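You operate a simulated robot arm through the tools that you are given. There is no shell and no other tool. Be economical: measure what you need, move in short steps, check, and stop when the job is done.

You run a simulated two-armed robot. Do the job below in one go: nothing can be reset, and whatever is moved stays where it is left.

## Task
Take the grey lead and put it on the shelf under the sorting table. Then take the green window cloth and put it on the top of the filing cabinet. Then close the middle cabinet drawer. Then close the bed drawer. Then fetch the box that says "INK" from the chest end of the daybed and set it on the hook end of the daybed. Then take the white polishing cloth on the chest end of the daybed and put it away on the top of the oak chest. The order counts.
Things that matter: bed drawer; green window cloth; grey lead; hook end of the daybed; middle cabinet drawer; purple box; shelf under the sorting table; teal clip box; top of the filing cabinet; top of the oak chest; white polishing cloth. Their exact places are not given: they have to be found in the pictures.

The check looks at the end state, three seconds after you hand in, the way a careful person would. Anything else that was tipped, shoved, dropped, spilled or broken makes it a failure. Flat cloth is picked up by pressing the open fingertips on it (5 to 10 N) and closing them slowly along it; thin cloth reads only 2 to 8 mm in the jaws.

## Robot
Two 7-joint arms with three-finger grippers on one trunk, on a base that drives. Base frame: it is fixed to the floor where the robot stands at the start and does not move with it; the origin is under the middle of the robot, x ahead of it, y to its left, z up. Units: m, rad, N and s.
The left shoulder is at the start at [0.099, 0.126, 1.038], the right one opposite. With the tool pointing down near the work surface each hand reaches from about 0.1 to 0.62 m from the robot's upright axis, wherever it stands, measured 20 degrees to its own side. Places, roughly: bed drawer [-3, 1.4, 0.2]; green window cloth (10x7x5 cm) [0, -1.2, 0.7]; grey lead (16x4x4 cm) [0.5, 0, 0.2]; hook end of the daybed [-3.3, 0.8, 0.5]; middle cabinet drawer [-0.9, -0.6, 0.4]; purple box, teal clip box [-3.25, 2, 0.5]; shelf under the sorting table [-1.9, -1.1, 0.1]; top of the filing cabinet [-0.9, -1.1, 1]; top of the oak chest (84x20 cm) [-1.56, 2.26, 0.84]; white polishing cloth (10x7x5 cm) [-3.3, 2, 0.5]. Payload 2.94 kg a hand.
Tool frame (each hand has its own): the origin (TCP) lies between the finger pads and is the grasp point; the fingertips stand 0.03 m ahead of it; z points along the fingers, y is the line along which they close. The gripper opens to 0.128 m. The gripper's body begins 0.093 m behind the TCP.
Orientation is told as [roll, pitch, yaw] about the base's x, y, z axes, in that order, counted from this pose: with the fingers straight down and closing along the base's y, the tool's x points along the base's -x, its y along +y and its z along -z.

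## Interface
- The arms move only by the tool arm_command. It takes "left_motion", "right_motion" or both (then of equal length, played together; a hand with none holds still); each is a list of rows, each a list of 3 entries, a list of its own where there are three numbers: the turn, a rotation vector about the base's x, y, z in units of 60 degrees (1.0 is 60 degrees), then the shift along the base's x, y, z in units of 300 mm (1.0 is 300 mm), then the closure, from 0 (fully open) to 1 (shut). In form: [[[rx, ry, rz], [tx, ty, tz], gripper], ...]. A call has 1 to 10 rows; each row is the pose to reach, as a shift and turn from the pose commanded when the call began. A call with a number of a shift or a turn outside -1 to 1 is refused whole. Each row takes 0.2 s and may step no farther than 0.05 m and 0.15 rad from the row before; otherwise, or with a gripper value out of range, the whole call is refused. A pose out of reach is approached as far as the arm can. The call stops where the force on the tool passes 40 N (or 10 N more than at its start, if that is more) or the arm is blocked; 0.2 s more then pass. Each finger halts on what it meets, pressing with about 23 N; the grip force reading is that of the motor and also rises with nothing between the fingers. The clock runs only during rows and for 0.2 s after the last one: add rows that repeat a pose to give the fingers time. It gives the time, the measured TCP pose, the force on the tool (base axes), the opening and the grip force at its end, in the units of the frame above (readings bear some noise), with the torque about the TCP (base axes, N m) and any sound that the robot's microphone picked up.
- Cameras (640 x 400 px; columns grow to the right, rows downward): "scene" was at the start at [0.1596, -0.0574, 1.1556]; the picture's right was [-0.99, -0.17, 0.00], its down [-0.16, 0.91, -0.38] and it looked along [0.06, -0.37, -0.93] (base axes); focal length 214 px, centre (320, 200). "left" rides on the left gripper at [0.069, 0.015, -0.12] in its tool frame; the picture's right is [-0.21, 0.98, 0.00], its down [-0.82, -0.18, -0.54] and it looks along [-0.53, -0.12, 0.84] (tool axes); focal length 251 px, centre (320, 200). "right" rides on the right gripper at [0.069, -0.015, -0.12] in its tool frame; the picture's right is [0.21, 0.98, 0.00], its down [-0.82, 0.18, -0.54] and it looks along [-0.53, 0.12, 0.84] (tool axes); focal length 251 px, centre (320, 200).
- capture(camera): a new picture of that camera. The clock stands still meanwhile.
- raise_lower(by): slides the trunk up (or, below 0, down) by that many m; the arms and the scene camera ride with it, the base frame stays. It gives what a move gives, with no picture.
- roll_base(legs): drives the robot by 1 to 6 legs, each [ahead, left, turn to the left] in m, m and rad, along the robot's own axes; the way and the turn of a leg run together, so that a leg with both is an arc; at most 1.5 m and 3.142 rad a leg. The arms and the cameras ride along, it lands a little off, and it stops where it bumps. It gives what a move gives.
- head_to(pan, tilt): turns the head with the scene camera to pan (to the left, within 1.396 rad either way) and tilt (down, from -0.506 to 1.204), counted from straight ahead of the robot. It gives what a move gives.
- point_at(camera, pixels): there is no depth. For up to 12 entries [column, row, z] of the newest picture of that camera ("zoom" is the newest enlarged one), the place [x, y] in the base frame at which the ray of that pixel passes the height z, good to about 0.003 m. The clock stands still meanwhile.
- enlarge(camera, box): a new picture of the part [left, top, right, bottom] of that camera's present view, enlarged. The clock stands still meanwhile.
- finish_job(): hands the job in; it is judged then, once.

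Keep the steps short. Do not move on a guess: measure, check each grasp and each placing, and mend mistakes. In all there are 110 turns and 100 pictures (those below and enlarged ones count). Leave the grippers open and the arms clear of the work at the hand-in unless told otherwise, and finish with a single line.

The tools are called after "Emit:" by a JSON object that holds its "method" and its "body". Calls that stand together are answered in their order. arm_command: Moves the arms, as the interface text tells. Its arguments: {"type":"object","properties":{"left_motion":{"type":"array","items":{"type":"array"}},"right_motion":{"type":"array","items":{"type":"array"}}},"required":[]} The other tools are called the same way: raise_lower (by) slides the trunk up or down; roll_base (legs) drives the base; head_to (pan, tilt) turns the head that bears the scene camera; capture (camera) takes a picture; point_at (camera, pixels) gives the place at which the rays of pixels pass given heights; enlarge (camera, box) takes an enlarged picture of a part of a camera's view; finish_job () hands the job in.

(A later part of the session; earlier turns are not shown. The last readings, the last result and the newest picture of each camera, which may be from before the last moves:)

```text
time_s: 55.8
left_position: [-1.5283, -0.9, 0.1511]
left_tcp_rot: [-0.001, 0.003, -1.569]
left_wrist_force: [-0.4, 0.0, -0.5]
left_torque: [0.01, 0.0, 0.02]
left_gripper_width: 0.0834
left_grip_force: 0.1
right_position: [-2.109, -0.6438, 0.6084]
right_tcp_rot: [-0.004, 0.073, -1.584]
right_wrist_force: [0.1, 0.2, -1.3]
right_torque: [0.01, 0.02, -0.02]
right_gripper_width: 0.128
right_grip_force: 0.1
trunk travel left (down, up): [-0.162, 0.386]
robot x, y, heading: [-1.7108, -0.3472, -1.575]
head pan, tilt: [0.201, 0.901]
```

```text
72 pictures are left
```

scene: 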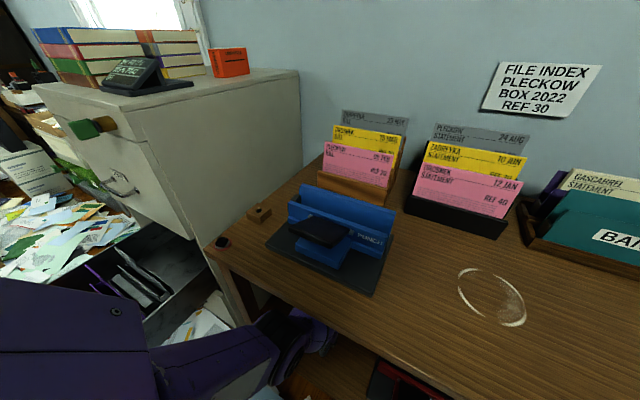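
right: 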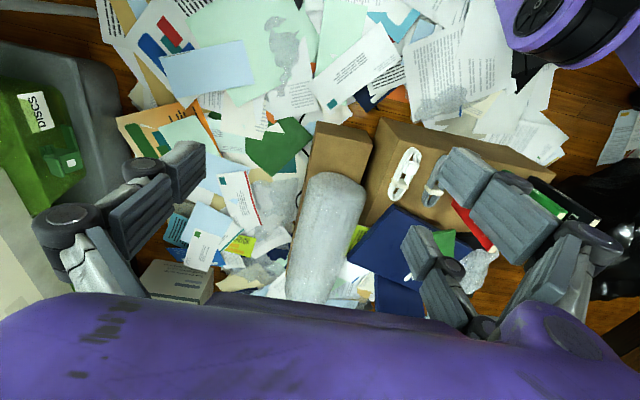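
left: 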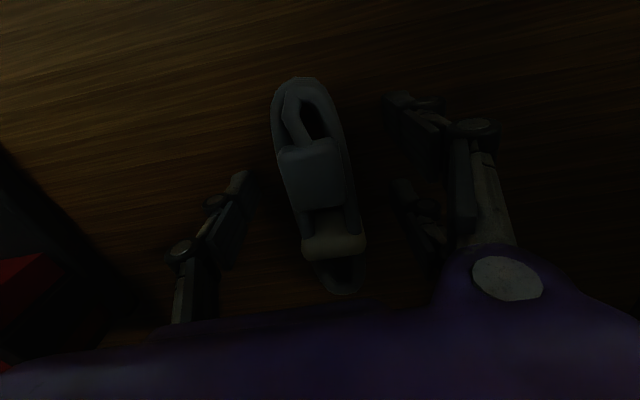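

Released and lying on the shelf. I'll lift 0.09 with the trunk, drive back 0.5 m, and check.

Emit:
{"method": "raise_lower", "body": {"by": 0.09}}

Emit:
{"method": "roll_base", "body": {"legs": [[-0.5, 0, 0]]}}

Emit:
{"method": "head_to", "body": {"pan": 0, "tilt": 0.6}}

Emit:
{"method": "capture", "body": {"camera": "scene"}}

```text
time_s: 57.1
left_position: [-1.5281, -0.9004, 0.246]
left_tcp_rot: [-0.002, -0.01, -1.568]
left_wrist_force: [-0.7, 0.6, -0.6]
left_torque: [0.01, 0.03, 0.0]
left_gripper_width: 0.0831
left_grip_force: 0.1
right_position: [-2.1087, -0.642, 0.6973]
right_tcp_rot: [-0.003, 0.074, -1.584]
right_wrist_force: [-0.4, 1.2, 0.3]
right_torque: [0.0, -0.02, -0.03]
right_gripper_width: 0.1283
right_grip_force: 0.2
trunk travel left (down, up): [-0.252, 0.296]
robot x, y, heading: [-1.7081, -0.346, -1.574]
head pan, tilt: [0.201, 0.901]
```

```text
time_s: 60.0
left_position: [-1.5293, -0.4103, 0.2532]
left_tcp_rot: [-0.003, -0.022, -1.574]
left_wrist_force: [-0.7, 0.4, -1.3]
left_torque: [-0.01, 0.02, 0.0]
left_gripper_width: 0.0827
left_grip_force: 0.0
right_position: [-2.1085, -0.1377, 0.697]
right_tcp_rot: [-0.002, 0.071, -1.59]
right_wrist_force: [-0.1, -0.1, -0.7]
right_torque: [-0.01, -0.02, 0.03]
right_gripper_width: 0.128
right_grip_force: 0.0
trunk travel left (down, up): [-0.252, 0.296]
robot x, y, heading: [-1.7099, 0.1551, -1.579]
head pan, tilt: [0.201, 0.901]
```

```text
time_s: 60.8
left_position: [-1.5319, -0.4116, 0.2538]
left_tcp_rot: [-0.002, -0.022, -1.574]
left_wrist_force: [0.1, -0.4, 0.0]
left_torque: [0.02, -0.02, 0.02]
left_gripper_width: 0.0834
left_grip_force: 0.0
right_position: [-2.1067, -0.138, 0.6975]
right_tcp_rot: [-0.003, 0.076, -1.59]
right_wrist_force: [-0.8, 0.0, 0.4]
right_torque: [0.0, -0.04, -0.04]
right_gripper_width: 0.1282
right_grip_force: 0.1
trunk travel left (down, up): [-0.252, 0.296]
robot x, y, heading: [-1.7091, 0.1534, -1.578]
head pan, tilt: [0.0, 0.6]
```

```text
71 pictures are left
```

scene: 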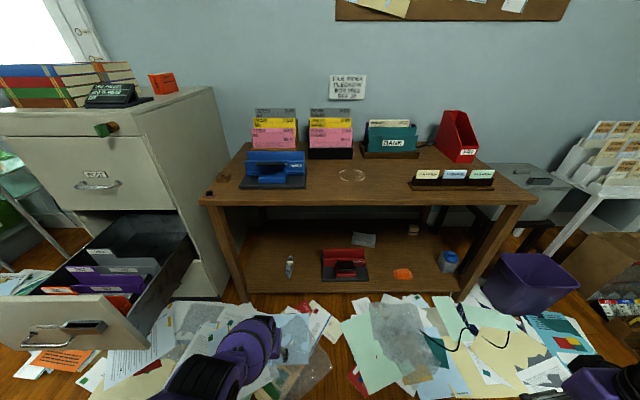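

The lead lies cleanly on the shelf at (290,267). Next is the green cloth. I'll raise the trunk and the left hand for travel.

Emit:
{"method": "raise_lower", "body": {"by": 0.25}}

Emit:
{"method": "arm_command", "body": {"left_motion": [[[0, 0, 0], [-0.05, 0.02, 0.14], 0.3], [[0, 0, 0], [-0.1, 0.05, 0.28], 0.2], [[0, 0, 0], [-0.12, 0.08, 0.42], 0.1], [[0, 0, 0], [-0.12, 0.1, 0.56], 0], [[0, 0, 0], [-0.12, 0.1, 0.7], 0], [[0, 0, 0], [-0.12, 0.1, 0.84], 0], [[0, 0, 0], [-0.12, 0.1, 0.95], 0], [[0, 0, 0], [-0.12, 0.1, 0.95], 0]]}}

```text
time_s: 63.4
left_position: [-1.5317, -0.5893, 0.7112]
left_tcp_rot: [-0.003, -0.366, -1.575]
left_wrist_force: [0.8, -0.3, 0.2]
left_torque: [-0.01, -0.01, 0.0]
left_gripper_width: 0.083
left_grip_force: 0.1
right_position: [-2.1075, -0.1383, 0.9472]
right_tcp_rot: [-0.003, 0.075, -1.59]
right_wrist_force: [-0.3, 0.8, 0.3]
right_torque: [-0.02, -0.01, -0.01]
right_gripper_width: 0.1279
right_grip_force: 0.0
trunk travel left (down, up): [-0.502, 0.046]
robot x, y, heading: [-1.7071, 0.1597, -1.574]
head pan, tilt: [0.0, 0.6]
```

```text
time_s: 65.2
left_position: [-1.5666, -0.5579, 0.9992]
left_tcp_rot: [-0.002, -0.367, -1.575]
left_wrist_force: [0.5, -0.8, 0.4]
left_torque: [0.0, 0.01, -0.04]
left_gripper_width: 0.1279
left_grip_force: 0.0
right_position: [-2.1073, -0.1392, 0.9478]
right_tcp_rot: [-0.003, 0.074, -1.588]
right_wrist_force: [-0.8, 0.4, -0.5]
right_torque: [0.02, 0.01, -0.03]
right_gripper_width: 0.128
right_grip_force: 0.1
trunk travel left (down, up): [-0.502, 0.046]
robot x, y, heading: [-1.7069, 0.1599, -1.581]
head pan, tilt: [0.0, 0.6]
```

I'll straighten the left hand and retract it a bit, then drive sideways along +x to the window table.

Emit:
{"method": "arm_command", "body": {"left_motion": [[[0.08, 0, 0], [0, 0.08, 0], 0], [[0.17, 0, 0], [0, 0.16, 0], 0], [[0.26, 0, 0], [0, 0.26, 0], 0], [[0.35, 0, 0], [0, 0.36, 0], 0], [[0.35, 0, 0], [0, 0.36, 0], 0]]}}

Emit:
{"method": "roll_base", "body": {"legs": [[0, 0.85, 0], [0, 0.85, 0]]}}

Emit:
{"method": "head_to", "body": {"pan": 0, "tilt": 0.6}}

Emit:
{"method": "capture", "body": {"camera": "scene"}}

```text
time_s: 66.4
left_position: [-1.5684, -0.4529, 0.9977]
left_tcp_rot: [-0.003, 0.001, -1.574]
left_wrist_force: [-0.5, 0.1, -0.1]
left_torque: [0.0, 0.05, 0.05]
left_gripper_width: 0.128
left_grip_force: 0.2
right_position: [-2.1072, -0.1392, 0.9478]
right_tcp_rot: [-0.003, 0.075, -1.59]
right_wrist_force: [-0.5, 0.2, 0.3]
right_torque: [0.0, 0.0, 0.01]
right_gripper_width: 0.1279
right_grip_force: 0.2
trunk travel left (down, up): [-0.502, 0.046]
robot x, y, heading: [-1.7081, 0.1586, -1.578]
head pan, tilt: [0.0, 0.6]
```

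```text
time_s: 79.6
left_position: [-0.0484, -0.4659, 0.9987]
left_tcp_rot: [-0.009, -0.002, -1.57]
left_wrist_force: [1.9, -0.2, 0.1]
left_torque: [0.0, 0.1, 0.01]
left_gripper_width: 0.128
left_grip_force: 0.1
right_position: [-0.5893, -0.1545, 0.9475]
right_tcp_rot: [-0.006, 0.073, -1.584]
right_wrist_force: [0.8, 0.0, 1.4]
right_torque: [0.0, 0.07, 0.03]
right_gripper_width: 0.1281
right_grip_force: 0.1
trunk travel left (down, up): [-0.502, 0.046]
robot x, y, heading: [-0.1919, 0.1468, -1.57]
head pan, tilt: [0.0, 0.6]
stopped in leg 2: the robot was blocked; the commanded pose is now the measured one
```

```text
time_s: 80.2
left_position: [-0.0493, -0.4654, 0.999]
left_tcp_rot: [-0.007, -0.003, -1.571]
left_wrist_force: [-0.2, 0.2, -0.6]
left_torque: [0.01, -0.01, 0.01]
left_gripper_width: 0.128
left_grip_force: 0.0
right_position: [-0.5894, -0.1561, 0.948]
right_tcp_rot: [-0.004, 0.074, -1.585]
right_wrist_force: [-0.9, -0.6, 0.4]
right_torque: [0.0, 0.01, 0.01]
right_gripper_width: 0.1281
right_grip_force: 0.0
trunk travel left (down, up): [-0.502, 0.046]
robot x, y, heading: [-0.1923, 0.1437, -1.573]
head pan, tilt: [0.0, 0.6]
```

```text
70 pictures are left
```

scene: 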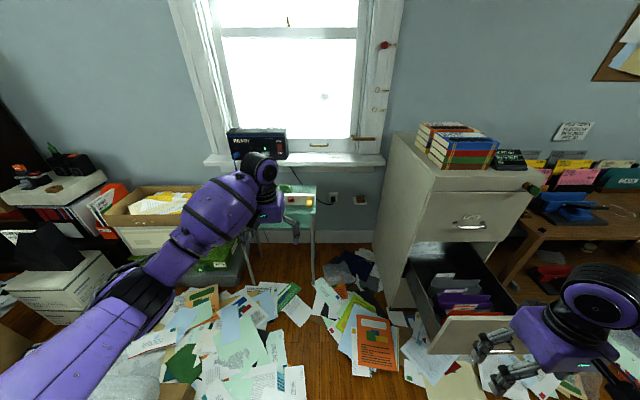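

The base stopped at x=-0.19, so something blocks it on the robot's left. I'll look there.

Emit:
{"method": "head_to", "body": {"pan": 1.3, "tilt": 1.0}}

Emit:
{"method": "capture", "body": {"camera": "scene"}}

```text
time_s: 81.7
left_position: [-0.0503, -0.4669, 0.9993]
left_tcp_rot: [-0.005, -0.001, -1.57]
left_wrist_force: [-0.2, 0.0, -0.1]
left_torque: [0.03, -0.02, 0.0]
left_gripper_width: 0.128
left_grip_force: 0.0
right_position: [-0.5913, -0.1566, 0.9481]
right_tcp_rot: [-0.007, 0.073, -1.585]
right_wrist_force: [-0.1, -0.1, 0.4]
right_torque: [-0.02, -0.03, 0.01]
right_gripper_width: 0.1279
right_grip_force: 0.1
trunk travel left (down, up): [-0.502, 0.046]
robot x, y, heading: [-0.1896, 0.1423, -1.574]
head pan, tilt: [1.3, 1.0]
```

```text
69 pictures are left
```

scene: 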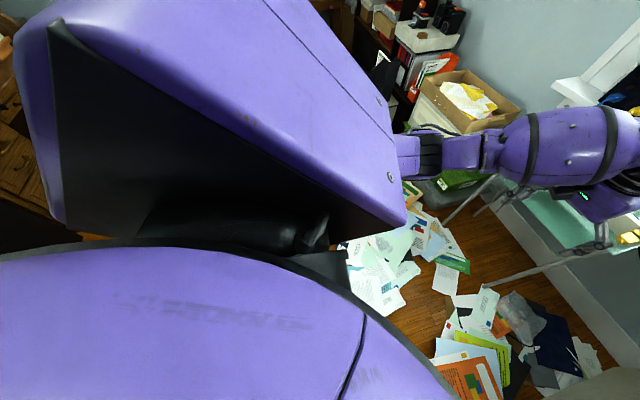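

I can't see the obstacle past my own body. I'll drive ahead 0.3 m, away from it, and look at the window table.

Emit:
{"method": "roll_base", "body": {"legs": [[0.3, 0, 0]]}}

Emit:
{"method": "head_to", "body": {"pan": 0.1, "tilt": 0.85}}

Emit:
{"method": "capture", "body": {"camera": "scene"}}

Emit:
{"method": "capture", "body": {"camera": "left"}}

```text
time_s: 83.7
left_position: [-0.0497, -0.7601, 0.9986]
left_tcp_rot: [-0.004, 0.0, -1.568]
left_wrist_force: [0.0, 1.3, -1.0]
left_torque: [0.01, -0.01, -0.01]
left_gripper_width: 0.1281
left_grip_force: 0.0
right_position: [-0.5913, -0.4518, 0.9472]
right_tcp_rot: [-0.004, 0.074, -1.583]
right_wrist_force: [-0.5, -0.4, 0.3]
right_torque: [0.05, -0.01, -0.03]
right_gripper_width: 0.1281
right_grip_force: 0.0
trunk travel left (down, up): [-0.502, 0.046]
robot x, y, heading: [-0.1891, -0.1533, -1.566]
head pan, tilt: [1.3, 1.0]
```

```text
time_s: 85.1
left_position: [-0.0493, -0.7609, 0.9979]
left_tcp_rot: [-0.004, 0.0, -1.569]
left_wrist_force: [-0.5, -0.1, 0.2]
left_torque: [-0.04, -0.01, 0.01]
left_gripper_width: 0.1279
left_grip_force: 0.1
right_position: [-0.5909, -0.4525, 0.9471]
right_tcp_rot: [-0.005, 0.074, -1.583]
right_wrist_force: [0.1, -0.1, 0.5]
right_torque: [0.0, -0.02, 0.0]
right_gripper_width: 0.1281
right_grip_force: 0.0
trunk travel left (down, up): [-0.502, 0.046]
robot x, y, heading: [-0.1927, -0.1535, -1.572]
head pan, tilt: [0.099, 0.85]
```

```text
68 pictures are left
```

scene: 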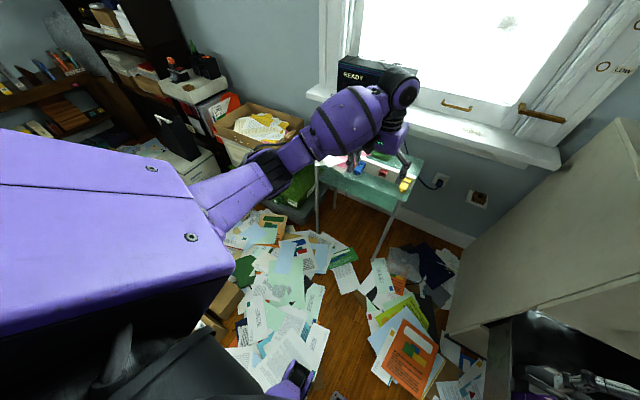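

```text
67 pictures are left
```

left: 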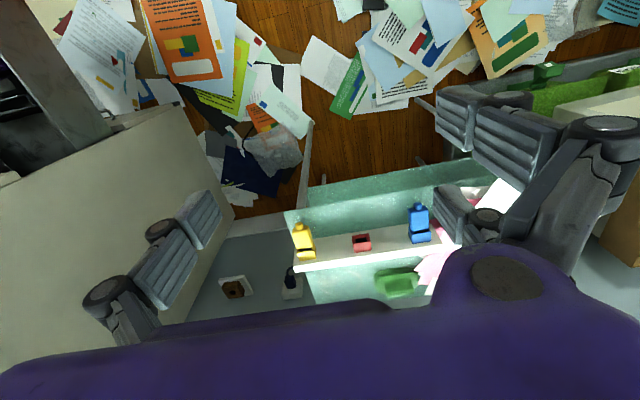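

The green folded cloth is at left picture (398,283), behind a white strip with coloured plugs. Enlarging and measuring it.

Emit:
{"method": "enlarge", "body": {"camera": "left", "box": [260, 160, 480, 310]}}

Emit:
{"method": "point_at", "body": {"camera": "left", "pixels": [[398, 283, 0.6], [398, 283, 0.7], [362, 242, 0.6], [362, 242, 0.7], [290, 212, 0.6], [300, 260, 0.6], [440, 240, 0.6], [398, 283, 0.65]]}}

```text
2.67 times, centred on (370, 235) of left
```

zoom: 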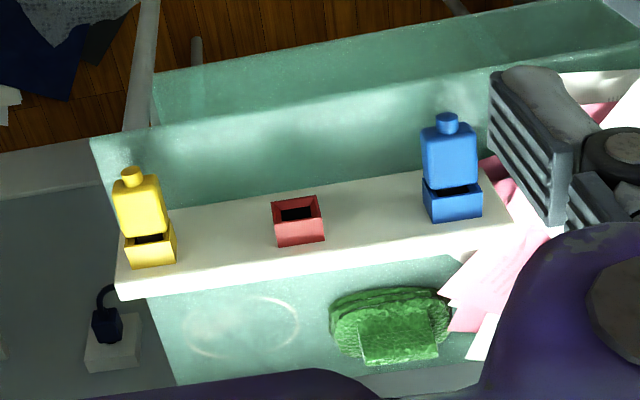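

```text
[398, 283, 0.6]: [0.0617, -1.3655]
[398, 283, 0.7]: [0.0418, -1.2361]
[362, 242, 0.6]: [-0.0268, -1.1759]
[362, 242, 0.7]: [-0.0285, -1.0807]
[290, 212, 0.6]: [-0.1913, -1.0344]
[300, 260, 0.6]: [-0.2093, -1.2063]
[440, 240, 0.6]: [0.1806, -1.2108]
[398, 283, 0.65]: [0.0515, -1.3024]
```

I'll drive ahead another 0.28 m with the hand staying high (z 1.0) and look down at the cloth.

Emit:
{"method": "roll_base", "body": {"legs": [[0.28, 0.05, 0]]}}

Emit:
{"method": "capture", "body": {"camera": "left"}}

Emit:
{"method": "capture", "body": {"camera": "scene"}}

```text
time_s: 87.1
left_position: [-0.002, -1.0416, 0.9984]
left_tcp_rot: [-0.004, -0.001, -1.569]
left_wrist_force: [0.7, -0.1, -0.4]
left_torque: [0.0, 0.0, 0.0]
left_gripper_width: 0.1279
left_grip_force: 0.0
right_position: [-0.5415, -0.7331, 0.9471]
right_tcp_rot: [-0.006, 0.073, -1.582]
right_wrist_force: [-0.2, 0.3, 0.2]
right_torque: [0.05, -0.02, 0.0]
right_gripper_width: 0.128
right_grip_force: 0.1
trunk travel left (down, up): [-0.502, 0.046]
robot x, y, heading: [-0.1438, -0.4339, -1.569]
head pan, tilt: [0.099, 0.85]
```

```text
65 pictures are left
```

left: 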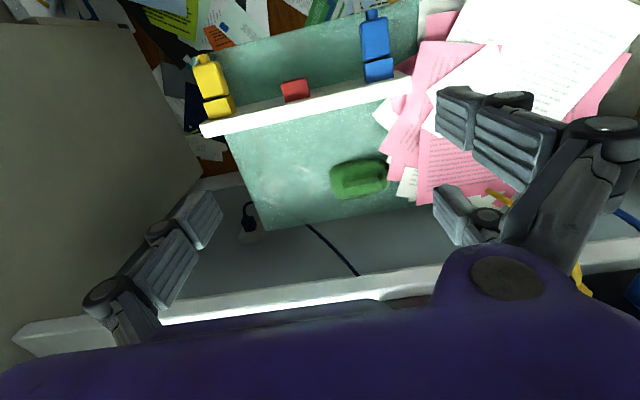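

```text
64 pictures are left
```

scene: 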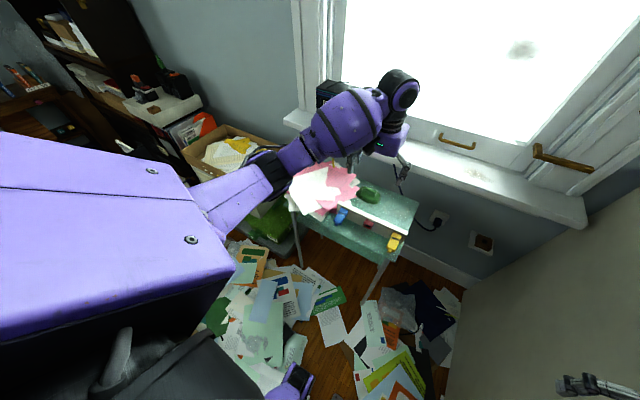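

Now the cloth is clearly seen at left (359,179). Triangulating against the previous view.

Emit:
{"method": "point_at", "body": {"camera": "left", "pixels": [[359, 179, 0.6], [359, 179, 0.65], [359, 179, 0.7], [332, 180, 0.68], [387, 178, 0.68], [358, 162, 0.68], [360, 197, 0.68], [205, 135, 0.7], [410, 82, 0.7], [262, 230, 0.65], [225, 135, 0.65]]}}

Emit:
{"method": "enlarge", "body": {"camera": "left", "box": [190, 60, 450, 240]}}

Emit:
{"method": "point_at", "body": {"camera": "scene", "pixels": [[369, 194, 0.6], [369, 194, 0.65], [369, 194, 0.7]]}}

```text
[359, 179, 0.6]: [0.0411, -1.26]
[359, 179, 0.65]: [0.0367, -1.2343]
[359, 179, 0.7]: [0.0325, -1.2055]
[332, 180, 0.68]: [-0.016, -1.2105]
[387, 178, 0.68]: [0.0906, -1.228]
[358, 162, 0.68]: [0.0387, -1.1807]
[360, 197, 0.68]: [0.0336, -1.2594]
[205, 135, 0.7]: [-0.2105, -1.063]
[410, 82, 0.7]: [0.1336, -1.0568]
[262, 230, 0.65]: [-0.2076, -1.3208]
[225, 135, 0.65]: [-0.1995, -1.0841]
```

```text
2.22 times, centred on (320, 150) of left
```

zoom: 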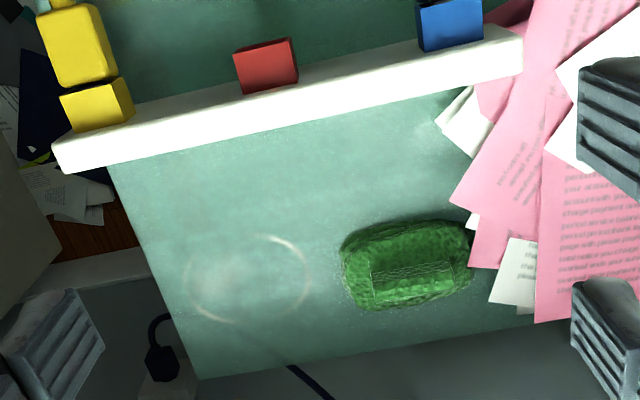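

```text
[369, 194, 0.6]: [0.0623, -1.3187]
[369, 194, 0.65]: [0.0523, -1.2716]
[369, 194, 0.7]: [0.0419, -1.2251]
```

The cloth's top is at z≈0.745, centre about (0.03,-1.18), long side along x. The white bar is at y≈-1.07. I'll check the sill edge, pull both hands back toward the robot, and turn the left hand 90° so it closes along y.

Emit:
{"method": "point_at", "body": {"camera": "left", "pixels": [[300, 295, 0.8], [300, 295, 0.85], [300, 295, 0.9], [440, 270, 0.85], [300, 312, 0.85]]}}

Emit:
{"method": "arm_command", "body": {"left_motion": [[[0, 0, 0.14], [0, 0.14, 0], 0], [[0, 0, 0.28], [0, 0.28, 0], 0], [[0, 0, 0.42], [0, 0.42, 0], 0], [[0, 0, 0.56], [0, 0.56, 0], 0], [[0, 0, 0.7], [0, 0.66, 0], 0], [[0, 0, 0.84], [0, 0.66, 0], 0], [[0, 0, 0.98], [0, 0.66, 0], 0], [[0, 0, 0.98], [0, 0.66, 0], 0]], "right_motion": [[[0, 0, 0], [0.05, 0.1, 0], 0], [[0, 0, 0], [0.1, 0.2, 0], 0], [[0, 0, 0], [0.15, 0.3, 0], 0], [[0, 0, 0], [0.2, 0.4, 0], 0], [[0, 0, 0], [0.25, 0.5, 0], 0], [[0, 0, 0], [0.3, 0.5, 0], 0], [[0, 0, 0], [0.35, 0.5, 0], 0], [[0, 0, 0], [0.35, 0.5, 0], 0]]}}

```text
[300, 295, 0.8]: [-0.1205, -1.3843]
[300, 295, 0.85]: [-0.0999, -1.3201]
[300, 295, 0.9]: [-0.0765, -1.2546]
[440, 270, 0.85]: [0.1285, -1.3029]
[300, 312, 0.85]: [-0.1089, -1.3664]
```

```text
time_s: 88.9
left_position: [-0.0009, -0.8443, 0.9996]
left_tcp_rot: [-0.005, -0.001, -0.541]
left_wrist_force: [0.4, 0.9, -0.7]
left_torque: [0.02, -0.05, 0.01]
left_gripper_width: 0.128
left_grip_force: 0.1
right_position: [-0.4971, -0.6439, 0.9475]
right_tcp_rot: [-0.004, 0.073, -1.583]
right_wrist_force: [-0.1, 0.5, -0.6]
right_torque: [0.03, -0.04, -0.01]
right_gripper_width: 0.128
right_grip_force: 0.0
right hand out of reach, approached as far as the arm can: row 4, 5, 6, 7, 8
trunk travel left (down, up): [-0.502, 0.046]
robot x, y, heading: [-0.1447, -0.4331, -1.57]
head pan, tilt: [0.099, 0.85]
```

The sill edge is at about y -1.3, so there's room. I'll finish the hand turn, then drive ahead 0.22 and left 0.05.

Emit:
{"method": "arm_command", "body": {"left_motion": [[[0, 0, 0.14], [0, 0, 0], 0], [[0, 0, 0.28], [0, 0, 0], 0.05], [[0, 0, 0.42], [0, 0, 0], 0.1], [[0, 0, 0.516], [0, 0, 0], 0.15], [[0, 0, 0.516], [0, 0, 0], 0.15]]}}

Emit:
{"method": "roll_base", "body": {"legs": [[0.22, 0.05, 0]]}}

Emit:
{"method": "capture", "body": {"camera": "left"}}

```text
time_s: 90.1
left_position: [0.0005, -0.8443, 0.9987]
left_tcp_rot: [-0.004, -0.002, 0.0]
left_wrist_force: [0.0, 0.5, -0.4]
left_torque: [0.01, -0.01, 0.01]
left_gripper_width: 0.1088
left_grip_force: 0.0
right_position: [-0.4976, -0.6442, 0.9466]
right_tcp_rot: [-0.003, 0.071, -1.584]
right_wrist_force: [0.3, -0.3, 0.5]
right_torque: [0.0, 0.02, -0.05]
right_gripper_width: 0.1278
right_grip_force: 0.0
trunk travel left (down, up): [-0.502, 0.046]
robot x, y, heading: [-0.1465, -0.4323, -1.568]
head pan, tilt: [0.099, 0.85]
```

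```text
time_s: 91.8
left_position: [0.0461, -1.0624, 0.9988]
left_tcp_rot: [-0.005, -0.002, -0.005]
left_wrist_force: [-0.2, 0.2, 0.3]
left_torque: [0.02, -0.04, 0.03]
left_gripper_width: 0.1085
left_grip_force: 0.1
right_position: [-0.4494, -0.86, 0.9461]
right_tcp_rot: [-0.002, 0.075, -1.583]
right_wrist_force: [0.0, 0.3, -0.9]
right_torque: [-0.01, 0.02, 0.0]
right_gripper_width: 0.1282
right_grip_force: 0.1
trunk travel left (down, up): [-0.502, 0.046]
robot x, y, heading: [-0.0961, -0.6494, -1.572]
head pan, tilt: [0.099, 0.85]
```

```text
62 pictures are left
```

left: 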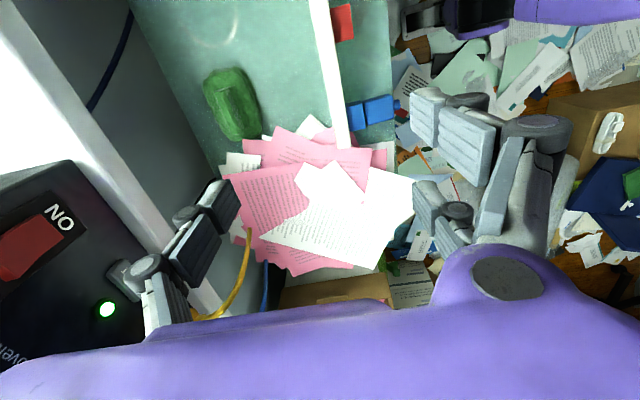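

Refining the cloth position from this view at (232,104).

Emit:
{"method": "point_at", "body": {"camera": "left", "pixels": [[232, 104, 0.74], [232, 104, 0.7], [215, 70, 0.74], [248, 138, 0.72], [208, 95, 0.73], [255, 105, 0.73], [335, 60, 0.72], [190, 60, 0.85], [205, 290, 0.85]]}}

Emit:
{"method": "enlarge", "body": {"camera": "left", "box": [160, 30, 380, 170]}}

```text
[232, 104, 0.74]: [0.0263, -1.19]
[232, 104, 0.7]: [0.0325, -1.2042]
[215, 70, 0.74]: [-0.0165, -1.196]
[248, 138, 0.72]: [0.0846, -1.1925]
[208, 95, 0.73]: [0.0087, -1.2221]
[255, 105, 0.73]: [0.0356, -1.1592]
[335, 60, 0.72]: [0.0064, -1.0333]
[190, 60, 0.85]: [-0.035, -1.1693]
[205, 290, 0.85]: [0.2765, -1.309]
```

```text
2.86 times, centred on (270, 100) of left
```

zoom: 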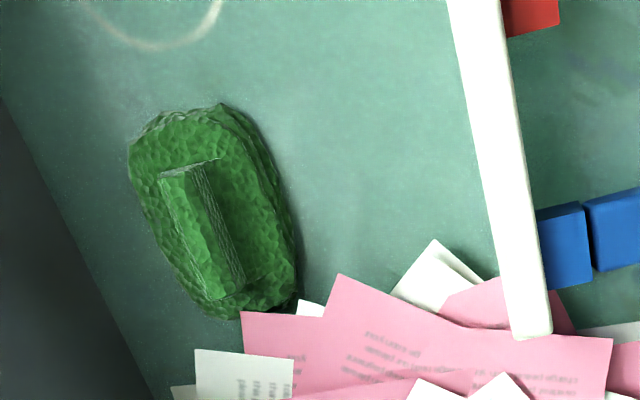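

The cloth is a folded lump with a ridge along x, centred (0.03,-1.19). I'll move above it and go down to z≈0.82.

Emit:
{"method": "arm_command", "body": {"left_motion": [[[0, 0, 0], [-0.02, -0.14, 0], 0.15], [[0, 0, 0], [-0.04, -0.28, 0], 0.15], [[0, 0, 0], [-0.053, -0.43, 0], 0.18], [[0, 0, 0], [-0.053, -0.43, -0.15], 0.2], [[0, 0, 0], [-0.053, -0.43, -0.3], 0.2], [[0, 0, 0], [-0.053, -0.43, -0.45], 0.2], [[0, 0, 0], [-0.053, -0.43, -0.6], 0.2], [[0, 0, 0], [-0.053, -0.43, -0.6], 0.2]]}}

Emit:
{"method": "capture", "body": {"camera": "left"}}

```text
time_s: 93.6
left_position: [0.0294, -1.1914, 0.8183]
left_tcp_rot: [-0.005, -0.003, -0.005]
left_wrist_force: [0.7, -0.2, -0.5]
left_torque: [0.03, -0.01, 0.0]
left_gripper_width: 0.1027
left_grip_force: 0.0
right_position: [-0.4488, -0.8616, 0.9467]
right_tcp_rot: [-0.004, 0.073, -1.585]
right_wrist_force: [0.3, 0.3, -0.7]
right_torque: [0.01, -0.02, 0.01]
right_gripper_width: 0.1284
right_grip_force: 0.1
trunk travel left (down, up): [-0.502, 0.046]
robot x, y, heading: [-0.0963, -0.6498, -1.575]
head pan, tilt: [0.099, 0.85]
```

```text
60 pictures are left
```

left: 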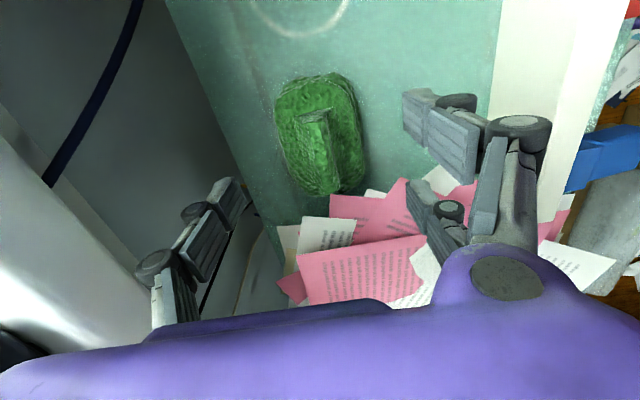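

Aligned, though I want one position check before going down.

Emit:
{"method": "point_at", "body": {"camera": "left", "pixels": [[322, 133, 0.73], [316, 78, 0.73], [328, 190, 0.72], [280, 110, 0.72], [362, 130, 0.72], [330, 205, 0.71]]}}

Emit:
{"method": "arm_command", "body": {"left_motion": [[[0, 0, 0], [0, 0, -0.1], 0.2], [[0, 0, 0], [0, 0, -0.2], 0.2], [[0, 0, 0], [0, 0, -0.24], 0.2], [[0, 0, 0], [0, 0, -0.24], 0.2]]}}

```text
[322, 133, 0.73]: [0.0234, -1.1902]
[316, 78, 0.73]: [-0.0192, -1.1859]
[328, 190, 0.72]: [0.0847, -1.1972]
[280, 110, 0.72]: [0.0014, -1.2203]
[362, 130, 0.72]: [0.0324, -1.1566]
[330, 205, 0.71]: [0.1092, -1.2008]
```

```text
time_s: 94.6
left_position: [0.0314, -1.1911, 0.7477]
left_tcp_rot: [-0.005, -0.002, -0.004]
left_wrist_force: [0.4, -0.2, 0.6]
left_torque: [-0.01, -0.01, -0.01]
left_gripper_width: 0.1023
left_grip_force: 0.1
right_position: [-0.4493, -0.8609, 0.9469]
right_tcp_rot: [-0.005, 0.076, -1.584]
right_wrist_force: [-0.5, -0.9, 0.0]
right_torque: [-0.01, -0.01, 0.0]
right_gripper_width: 0.1277
right_grip_force: 0.1
trunk travel left (down, up): [-0.502, 0.046]
robot x, y, heading: [-0.0964, -0.6507, -1.575]
head pan, tilt: [0.099, 0.85]
```

No contact at z 0.748. I'll go down to about 0.738 and close slowly.

Emit:
{"method": "arm_command", "body": {"left_motion": [[[0, 0, 0], [0, 0, -0.02], 0.2], [[0, 0, 0], [0, 0, -0.035], 0.2], [[0, 0, 0], [0, 0, -0.035], 0.4], [[0, 0, 0], [0, 0, -0.035], 0.55], [[0, 0, 0], [0, 0, -0.035], 0.7], [[0, 0, 0], [0, 0, -0.035], 0.85], [[0, 0, 0], [0, 0, -0.035], 1], [[0, 0, 0], [0, 0, -0.035], 1], [[0, 0, 0], [0, 0, -0.035], 1]]}}

Emit:
{"method": "capture", "body": {"camera": "left"}}

```text
time_s: 95.6
left_position: [0.0308, -1.188, 0.7443]
left_tcp_rot: [-0.004, -0.001, -0.008]
left_wrist_force: [3.7, 21.9, 45.7]
left_torque: [2.76, 0.18, -0.4]
left_gripper_width: 0.09
left_grip_force: 22.5
right_position: [-0.4487, -0.8567, 0.9491]
right_tcp_rot: [-0.003, 0.071, -1.585]
right_wrist_force: [-0.5, 0.3, -0.2]
right_torque: [0.0, 0.0, -0.01]
right_gripper_width: 0.1282
right_grip_force: 0.2
trunk travel left (down, up): [-0.502, 0.046]
robot x, y, heading: [-0.0999, -0.6499, -1.568]
head pan, tilt: [0.099, 0.85]
stopped in row 4 (left hand): the force on the tool passed its limit at 46 N (the readings are from after the stop); the commanded pose is now the measured one
```

```text
59 pictures are left
```

left: 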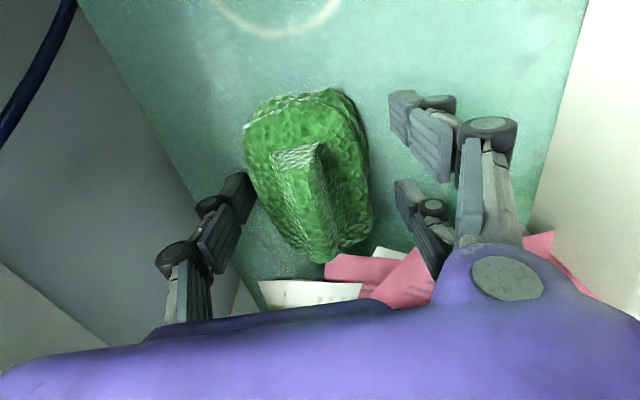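

The fingertips reached the tabletop at about z 0.714. I'll rise 6 mm and close slowly there.

Emit:
{"method": "arm_command", "body": {"left_motion": [[[0, 0, 0], [0, -0.008, 0.02], 0.28], [[0, 0, 0], [0, -0.008, 0.02], 0.35], [[0, 0, 0], [0, -0.008, 0.02], 0.45], [[0, 0, 0], [0, -0.008, 0.02], 0.6], [[0, 0, 0], [0, -0.008, 0.02], 0.75], [[0, 0, 0], [0, -0.008, 0.02], 0.9], [[0, 0, 0], [0, -0.008, 0.02], 1], [[0, 0, 0], [0, -0.008, 0.02], 1]]}}

Emit:
{"method": "capture", "body": {"camera": "left"}}

```text
time_s: 97.4
left_position: [0.0311, -1.1911, 0.7495]
left_tcp_rot: [-0.005, -0.002, -0.008]
left_wrist_force: [0.8, 22.3, 54.3]
left_torque: [2.47, 0.52, -0.2]
left_gripper_width: 0.0647
left_grip_force: 22.6
right_position: [-0.4494, -0.8569, 0.9464]
right_tcp_rot: [-0.003, 0.068, -1.586]
right_wrist_force: [-0.1, 0.2, 0.0]
right_torque: [0.02, 0.01, 0.01]
right_gripper_width: 0.1281
right_grip_force: 0.1
trunk travel left (down, up): [-0.502, 0.046]
robot x, y, heading: [-0.0935, -0.6511, -1.574]
head pan, tilt: [0.099, 0.85]
```

```text
58 pictures are left
```

left: 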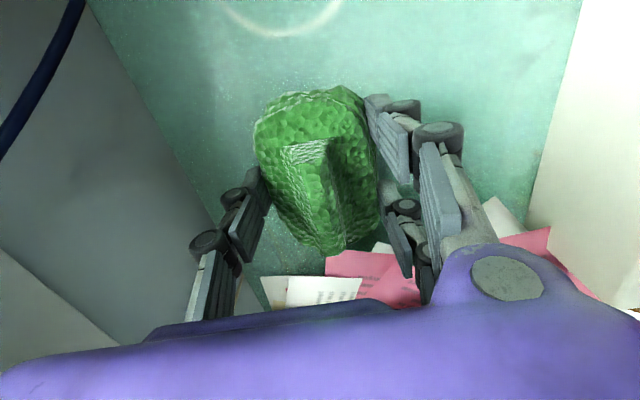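

Gripped at 65 mm with the front finger still pressing down on something. I'll lift gently 3 cm and check.

Emit:
{"method": "arm_command", "body": {"left_motion": [[[0, 0, 0], [0, 0, 0.02], 1], [[0, 0, 0], [0, 0, 0.05], 1], [[0, 0, 0], [0, 0, 0.1], 1], [[0, 0, 0], [0, 0, 0.1], 1]]}}

Emit:
{"method": "capture", "body": {"camera": "left"}}

```text
time_s: 98.4
left_position: [0.0315, -1.1948, 0.7732]
left_tcp_rot: [-0.001, -0.002, -0.007]
left_wrist_force: [-0.4, 0.1, -0.8]
left_torque: [0.03, 0.02, 0.03]
left_gripper_width: 0.064
left_grip_force: 23.1
right_position: [-0.4494, -0.861, 0.945]
right_tcp_rot: [-0.004, 0.075, -1.585]
right_wrist_force: [0.0, 0.1, -0.2]
right_torque: [0.04, 0.03, 0.0]
right_gripper_width: 0.1278
right_grip_force: 0.1
trunk travel left (down, up): [-0.502, 0.046]
robot x, y, heading: [-0.0942, -0.6556, -1.576]
head pan, tilt: [0.099, 0.85]
```

```text
57 pictures are left
```

left: 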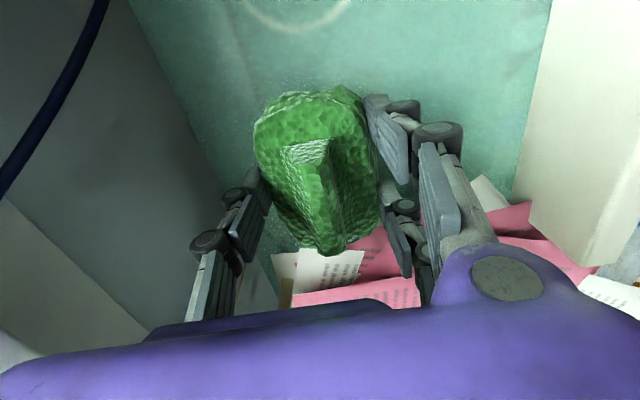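

The cloth is held clear of the table. I'll lift higher and back off 0.25 m, then look at the cabinet top.

Emit:
{"method": "arm_command", "body": {"left_motion": [[[0, 0, 0], [0, 0.02, 0.15], 1], [[0, 0, 0], [0, 0.04, 0.3], 1], [[0, 0, 0], [0, 0.06, 0.45], 1], [[0, 0, 0], [0, 0.1, 0.6], 1], [[0, 0, 0], [0, 0.14, 0.75], 1], [[0, 0, 0], [0, 0.2, 0.9], 1], [[0, 0, 0], [0, 0.26, 1.0], 1], [[0, 0, 0], [0, 0.26, 1.0], 1]]}}

Emit:
{"method": "roll_base", "body": {"legs": [[-0.25, 0, 0]]}}

Emit:
{"method": "head_to", "body": {"pan": -0.8, "tilt": 0.5}}

Emit:
{"method": "capture", "body": {"camera": "scene"}}

```text
time_s: 100.2
left_position: [0.0316, -1.115, 1.0761]
left_tcp_rot: [-0.001, -0.003, -0.007]
left_wrist_force: [0.7, 0.2, 0.3]
left_torque: [0.0, 0.01, -0.01]
left_gripper_width: 0.0639
left_grip_force: 23.1
right_position: [-0.4491, -0.8608, 0.9473]
right_tcp_rot: [-0.003, 0.074, -1.584]
right_wrist_force: [0.0, -1.1, 1.1]
right_torque: [-0.01, 0.02, -0.02]
right_gripper_width: 0.128
right_grip_force: 0.1
trunk travel left (down, up): [-0.502, 0.046]
robot x, y, heading: [-0.0952, -0.6542, -1.575]
head pan, tilt: [0.099, 0.85]
```

```text
time_s: 102.0
left_position: [0.034, -0.8671, 1.0767]
left_tcp_rot: [-0.001, 0.0, -0.005]
left_wrist_force: [0.1, 0.1, 0.7]
left_torque: [-0.01, 0.0, 0.0]
left_gripper_width: 0.0642
left_grip_force: 23.6
right_position: [-0.4476, -0.6135, 0.946]
right_tcp_rot: [-0.005, 0.075, -1.583]
right_wrist_force: [-0.4, -0.8, 0.1]
right_torque: [0.01, -0.01, 0.03]
right_gripper_width: 0.1279
right_grip_force: 0.1
trunk travel left (down, up): [-0.502, 0.046]
robot x, y, heading: [-0.0926, -0.4015, -1.577]
head pan, tilt: [0.099, 0.85]
```

```text
time_s: 103.2
left_position: [0.0325, -0.8676, 1.0769]
left_tcp_rot: [-0.004, 0.0, -0.006]
left_wrist_force: [0.6, -0.1, -0.3]
left_torque: [-0.02, -0.01, -0.02]
left_gripper_width: 0.0642
left_grip_force: 23.0
right_position: [-0.4479, -0.6124, 0.9474]
right_tcp_rot: [-0.004, 0.074, -1.582]
right_wrist_force: [-0.3, 0.2, 0.1]
right_torque: [0.0, -0.02, -0.01]
right_gripper_width: 0.1278
right_grip_force: 0.1
trunk travel left (down, up): [-0.502, 0.046]
robot x, y, heading: [-0.096, -0.4016, -1.573]
head pan, tilt: [-0.799, 0.499]
```

```text
56 pictures are left
```

scene: 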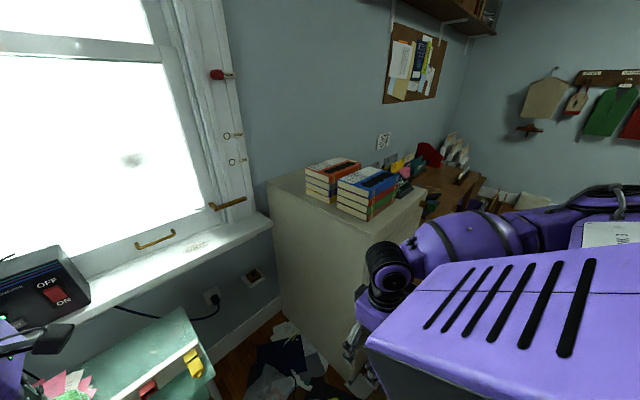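

Enlarging and measuring the cabinet top.

Emit:
{"method": "enlarge", "body": {"camera": "scene", "box": [250, 130, 450, 255]}}

Emit:
{"method": "point_at", "body": {"camera": "scene", "pixels": [[268, 183, 1.0], [363, 239, 1.0], [427, 190, 1.0], [306, 195, 1.0], [337, 210, 1.0], [367, 221, 1.0], [397, 205, 1.0], [330, 205, 1.0], [300, 172, 1.0]]}}

```text
3.20 times, centred on (350, 192) of scene
```

zoom: 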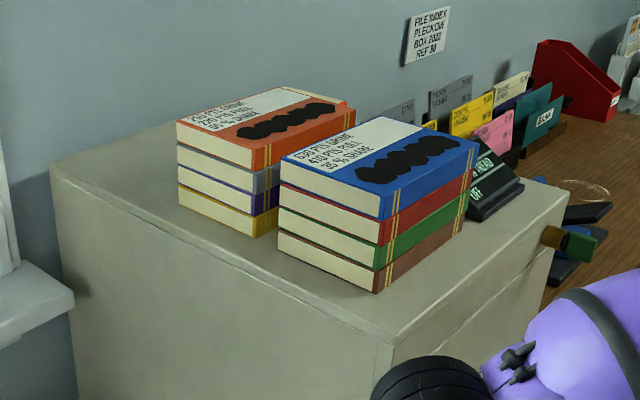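

```text
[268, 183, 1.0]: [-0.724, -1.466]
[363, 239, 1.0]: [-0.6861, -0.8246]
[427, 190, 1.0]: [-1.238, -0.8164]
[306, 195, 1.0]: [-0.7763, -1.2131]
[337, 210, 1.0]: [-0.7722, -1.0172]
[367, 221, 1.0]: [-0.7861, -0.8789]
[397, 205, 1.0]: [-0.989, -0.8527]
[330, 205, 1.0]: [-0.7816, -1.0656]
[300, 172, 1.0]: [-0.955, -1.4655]
```

The strip beside the books is too narrow. The left-front part of the top (x≈-1.1…-1.24), past the display, looked free from the table side. I'll drive around there: back 0.4, then right 1.45, and look.

Emit:
{"method": "roll_base", "body": {"legs": [[-0.4, 0, 0], [0, -0.73, 0], [0, -0.73, 0], [0.15, 0, 0.25]]}}

Emit:
{"method": "raise_lower", "body": {"by": 0.045}}

Emit:
{"method": "head_to", "body": {"pan": 0.55, "tilt": 0.6}}

Emit:
{"method": "capture", "body": {"camera": "scene"}}

```text
time_s: 119.4
left_position: [-1.301, -0.5404, 1.0759]
left_tcp_rot: [-0.003, 0.001, 0.213]
left_wrist_force: [0.5, -0.3, -0.6]
left_torque: [-0.01, -0.01, 0.0]
left_gripper_width: 0.0643
left_grip_force: 23.0
right_position: [-1.8263, -0.3961, 0.9469]
right_tcp_rot: [-0.003, 0.074, -1.366]
right_wrist_force: [0.2, -0.7, -0.8]
right_torque: [-0.01, 0.0, -0.02]
right_gripper_width: 0.1282
right_grip_force: 0.0
trunk travel left (down, up): [-0.502, 0.046]
robot x, y, heading: [-1.5254, -0.1151, -1.357]
head pan, tilt: [-0.799, 0.499]
```

```text
time_s: 120.3
left_position: [-1.3018, -0.5411, 1.1198]
left_tcp_rot: [0.001, -0.002, 0.21]
left_wrist_force: [-0.3, 0.1, -0.9]
left_torque: [0.04, -0.02, 0.02]
left_gripper_width: 0.0642
left_grip_force: 23.5
right_position: [-1.8265, -0.3962, 0.9908]
right_tcp_rot: [-0.004, 0.078, -1.366]
right_wrist_force: [-0.5, 0.1, -0.7]
right_torque: [-0.03, 0.01, -0.01]
right_gripper_width: 0.1279
right_grip_force: 0.1
trunk travel left (down, up): [-0.547, 0.001]
robot x, y, heading: [-1.5252, -0.1155, -1.353]
head pan, tilt: [-0.799, 0.499]
```

```text
time_s: 121.8
left_position: [-1.3016, -0.5407, 1.122]
left_tcp_rot: [-0.003, 0.001, 0.213]
left_wrist_force: [0.2, 0.7, -0.1]
left_torque: [0.01, 0.0, 0.0]
left_gripper_width: 0.064
left_grip_force: 22.9
right_position: [-1.8259, -0.3971, 0.9906]
right_tcp_rot: [-0.002, 0.075, -1.367]
right_wrist_force: [0.0, -0.4, -0.4]
right_torque: [0.0, -0.03, -0.02]
right_gripper_width: 0.128
right_grip_force: 0.1
trunk travel left (down, up): [-0.547, 0.001]
robot x, y, heading: [-1.5285, -0.113, -1.351]
head pan, tilt: [0.55, 0.6]
```

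```text
54 pictures are left
```

scene: 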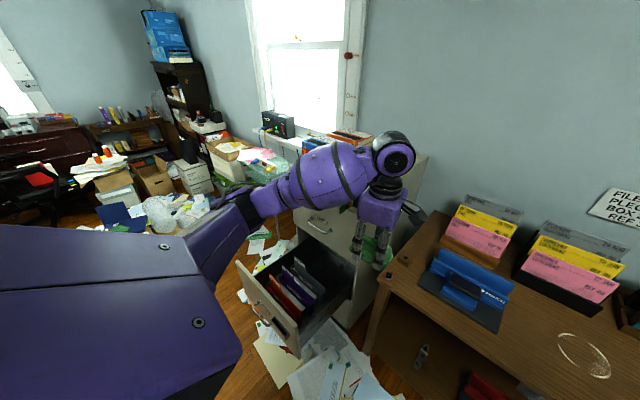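

My own arm hides the top. I'll use the left hand camera.

Emit:
{"method": "capture", "body": {"camera": "left"}}

Emit:
{"method": "capture", "body": {"camera": "right"}}

```text
53 pictures are left
```

left: 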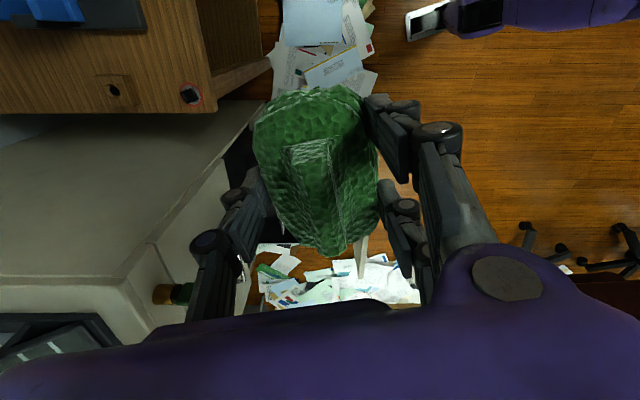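

```text
52 pictures are left
```

right: 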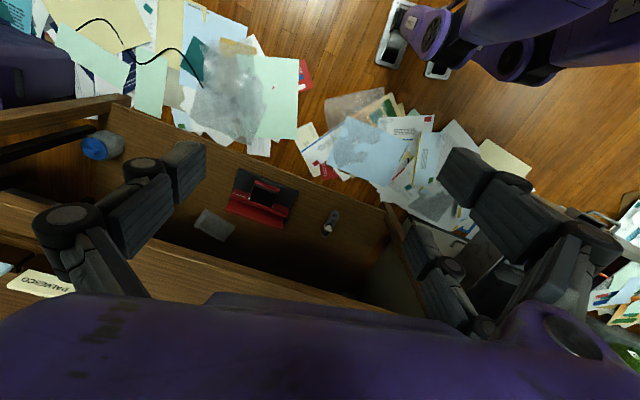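

Enlarging the cabinet-top portion of the left view.

Emit:
{"method": "enlarge", "body": {"camera": "left", "box": [0, 80, 280, 360]}}

Emit:
{"method": "point_at", "body": {"camera": "left", "pixels": [[110, 282, 1.0], [150, 245, 1.0], [235, 130, 1.0], [30, 315, 1.0], [80, 318, 1.0], [0, 150, 1.0], [60, 200, 1.0], [160, 292, 0.9]]}}

```text
1.43 times, centred on (140, 220) of left
```

zoom: 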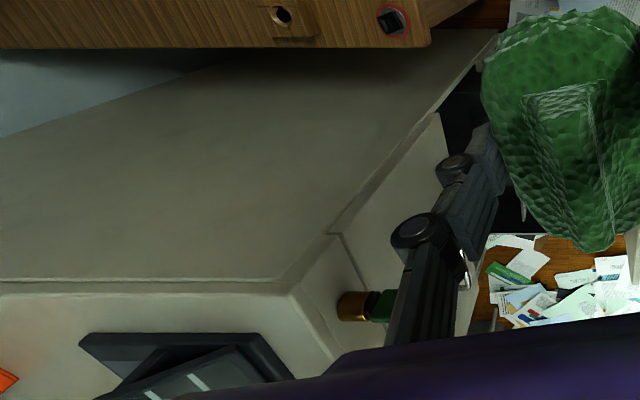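

```text
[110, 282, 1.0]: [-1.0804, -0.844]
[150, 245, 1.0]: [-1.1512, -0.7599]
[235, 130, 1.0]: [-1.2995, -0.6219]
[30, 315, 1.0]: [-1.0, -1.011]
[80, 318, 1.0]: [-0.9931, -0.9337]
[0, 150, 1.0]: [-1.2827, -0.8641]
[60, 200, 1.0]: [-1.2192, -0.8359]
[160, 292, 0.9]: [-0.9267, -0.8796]
```

The cabinet is narrower than thought (−x edge at about -1.08). I'll move the left hand aside to the robot's middle so that the scene camera sees the top.

Emit:
{"method": "arm_command", "body": {"left_motion": [[[0, 0, 0], [-0.15, 0.02, -0.02], 1], [[0, 0, 0], [-0.3, 0.04, -0.05], 1], [[0, 0, 0], [-0.45, 0.06, -0.1], 1], [[0, 0, 0], [-0.6, 0.08, -0.15], 1], [[0, 0, 0], [-0.75, 0.1, -0.2], 1], [[0, 0, 0], [-0.9, 0.12, -0.2], 1], [[0, 0, 0], [-0.9, 0.12, -0.2], 1]]}}

Emit:
{"method": "head_to", "body": {"pan": 0.5, "tilt": 0.4}}

Emit:
{"method": "capture", "body": {"camera": "scene"}}

```text
time_s: 123.4
left_position: [-1.5666, -0.5304, 1.0415]
left_tcp_rot: [-0.002, 0.003, 0.208]
left_wrist_force: [0.9, 0.1, -0.6]
left_torque: [-0.01, 0.03, -0.03]
left_gripper_width: 0.0641
left_grip_force: 23.0
left hand out of reach, approached as far as the arm can: row 4, 5, 6, 7
right_position: [-1.825, -0.3972, 0.9905]
right_tcp_rot: [-0.005, 0.075, -1.366]
right_wrist_force: [0.0, -0.2, 0.8]
right_torque: [0.01, 0.02, -0.03]
right_gripper_width: 0.1281
right_grip_force: 0.2
trunk travel left (down, up): [-0.547, 0.001]
robot x, y, heading: [-1.5276, -0.1102, -1.358]
head pan, tilt: [0.55, 0.6]
```

```text
time_s: 124.1
left_position: [-1.568, -0.531, 1.0416]
left_tcp_rot: [0.0, 0.002, 0.209]
left_wrist_force: [-0.1, 0.2, -1.0]
left_torque: [0.03, 0.01, 0.02]
left_gripper_width: 0.064
left_grip_force: 22.8
right_position: [-1.8263, -0.3973, 0.9909]
right_tcp_rot: [-0.005, 0.076, -1.366]
right_wrist_force: [-0.4, 0.4, -0.2]
right_torque: [-0.02, -0.01, -0.02]
right_gripper_width: 0.128
right_grip_force: 0.0
trunk travel left (down, up): [-0.547, 0.001]
robot x, y, heading: [-1.5269, -0.1128, -1.352]
head pan, tilt: [0.499, 0.4]
```

```text
50 pictures are left
```

scene: 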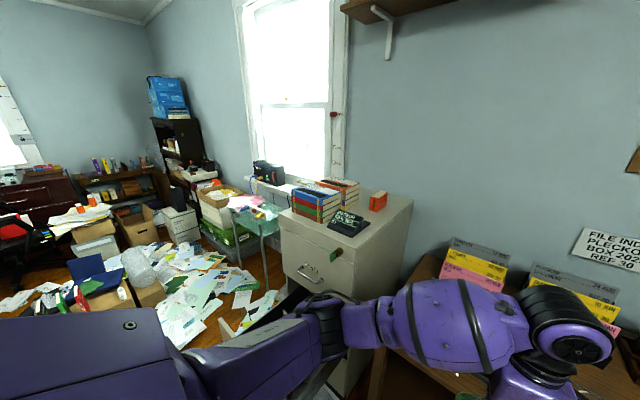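

Emit:
{"method": "enlarge", "body": {"camera": "scene", "box": [270, 165, 430, 265]}}

Emit:
{"method": "point_at", "body": {"camera": "scene", "pixels": [[351, 253, 1.0], [411, 200, 1.0], [281, 211, 1.0], [368, 230, 1.0], [370, 208, 1.0], [385, 209, 1.0], [330, 228, 1.0], [352, 237, 1.0], [385, 220, 1.0]]}}

```text
4.00 times, centred on (350, 215) of scene
```

zoom: 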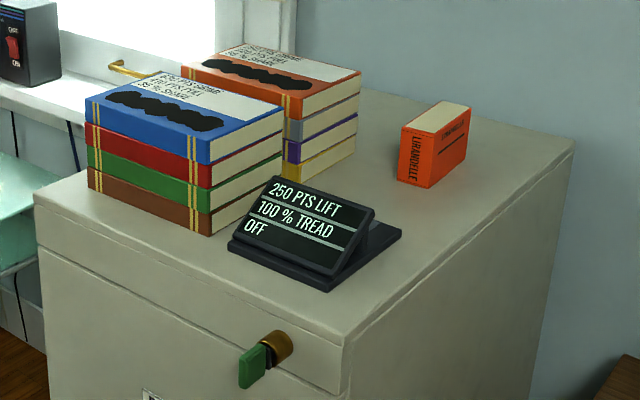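

```text
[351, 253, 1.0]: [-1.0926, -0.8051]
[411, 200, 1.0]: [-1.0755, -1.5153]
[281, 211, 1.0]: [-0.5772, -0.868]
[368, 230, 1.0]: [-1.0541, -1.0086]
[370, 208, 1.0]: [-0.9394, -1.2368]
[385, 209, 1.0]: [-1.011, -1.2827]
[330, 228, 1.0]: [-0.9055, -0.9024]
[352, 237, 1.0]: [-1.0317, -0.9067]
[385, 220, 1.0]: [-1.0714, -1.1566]
```

Measuring the free patch between the display and the orange box.

Emit:
{"method": "point_at", "body": {"camera": "scene", "pixels": [[370.5, 223, 1.0], [369.5, 210, 1.0], [377.5, 212.5, 1.0], [358, 205, 1.0], [340, 207, 1.0], [362, 216, 1.0], [377.5, 222.5, 1.0], [355, 250, 1.0], [395, 214, 1.0], [386, 205, 1.0]]}}

```text
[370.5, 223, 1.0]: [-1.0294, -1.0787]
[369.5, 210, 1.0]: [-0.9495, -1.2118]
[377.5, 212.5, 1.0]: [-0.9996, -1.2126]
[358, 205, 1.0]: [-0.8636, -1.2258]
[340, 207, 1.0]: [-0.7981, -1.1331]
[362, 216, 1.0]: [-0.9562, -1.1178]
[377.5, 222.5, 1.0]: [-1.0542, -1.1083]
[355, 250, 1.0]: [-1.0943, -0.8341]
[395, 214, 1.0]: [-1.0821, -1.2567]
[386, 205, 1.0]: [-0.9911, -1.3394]
```

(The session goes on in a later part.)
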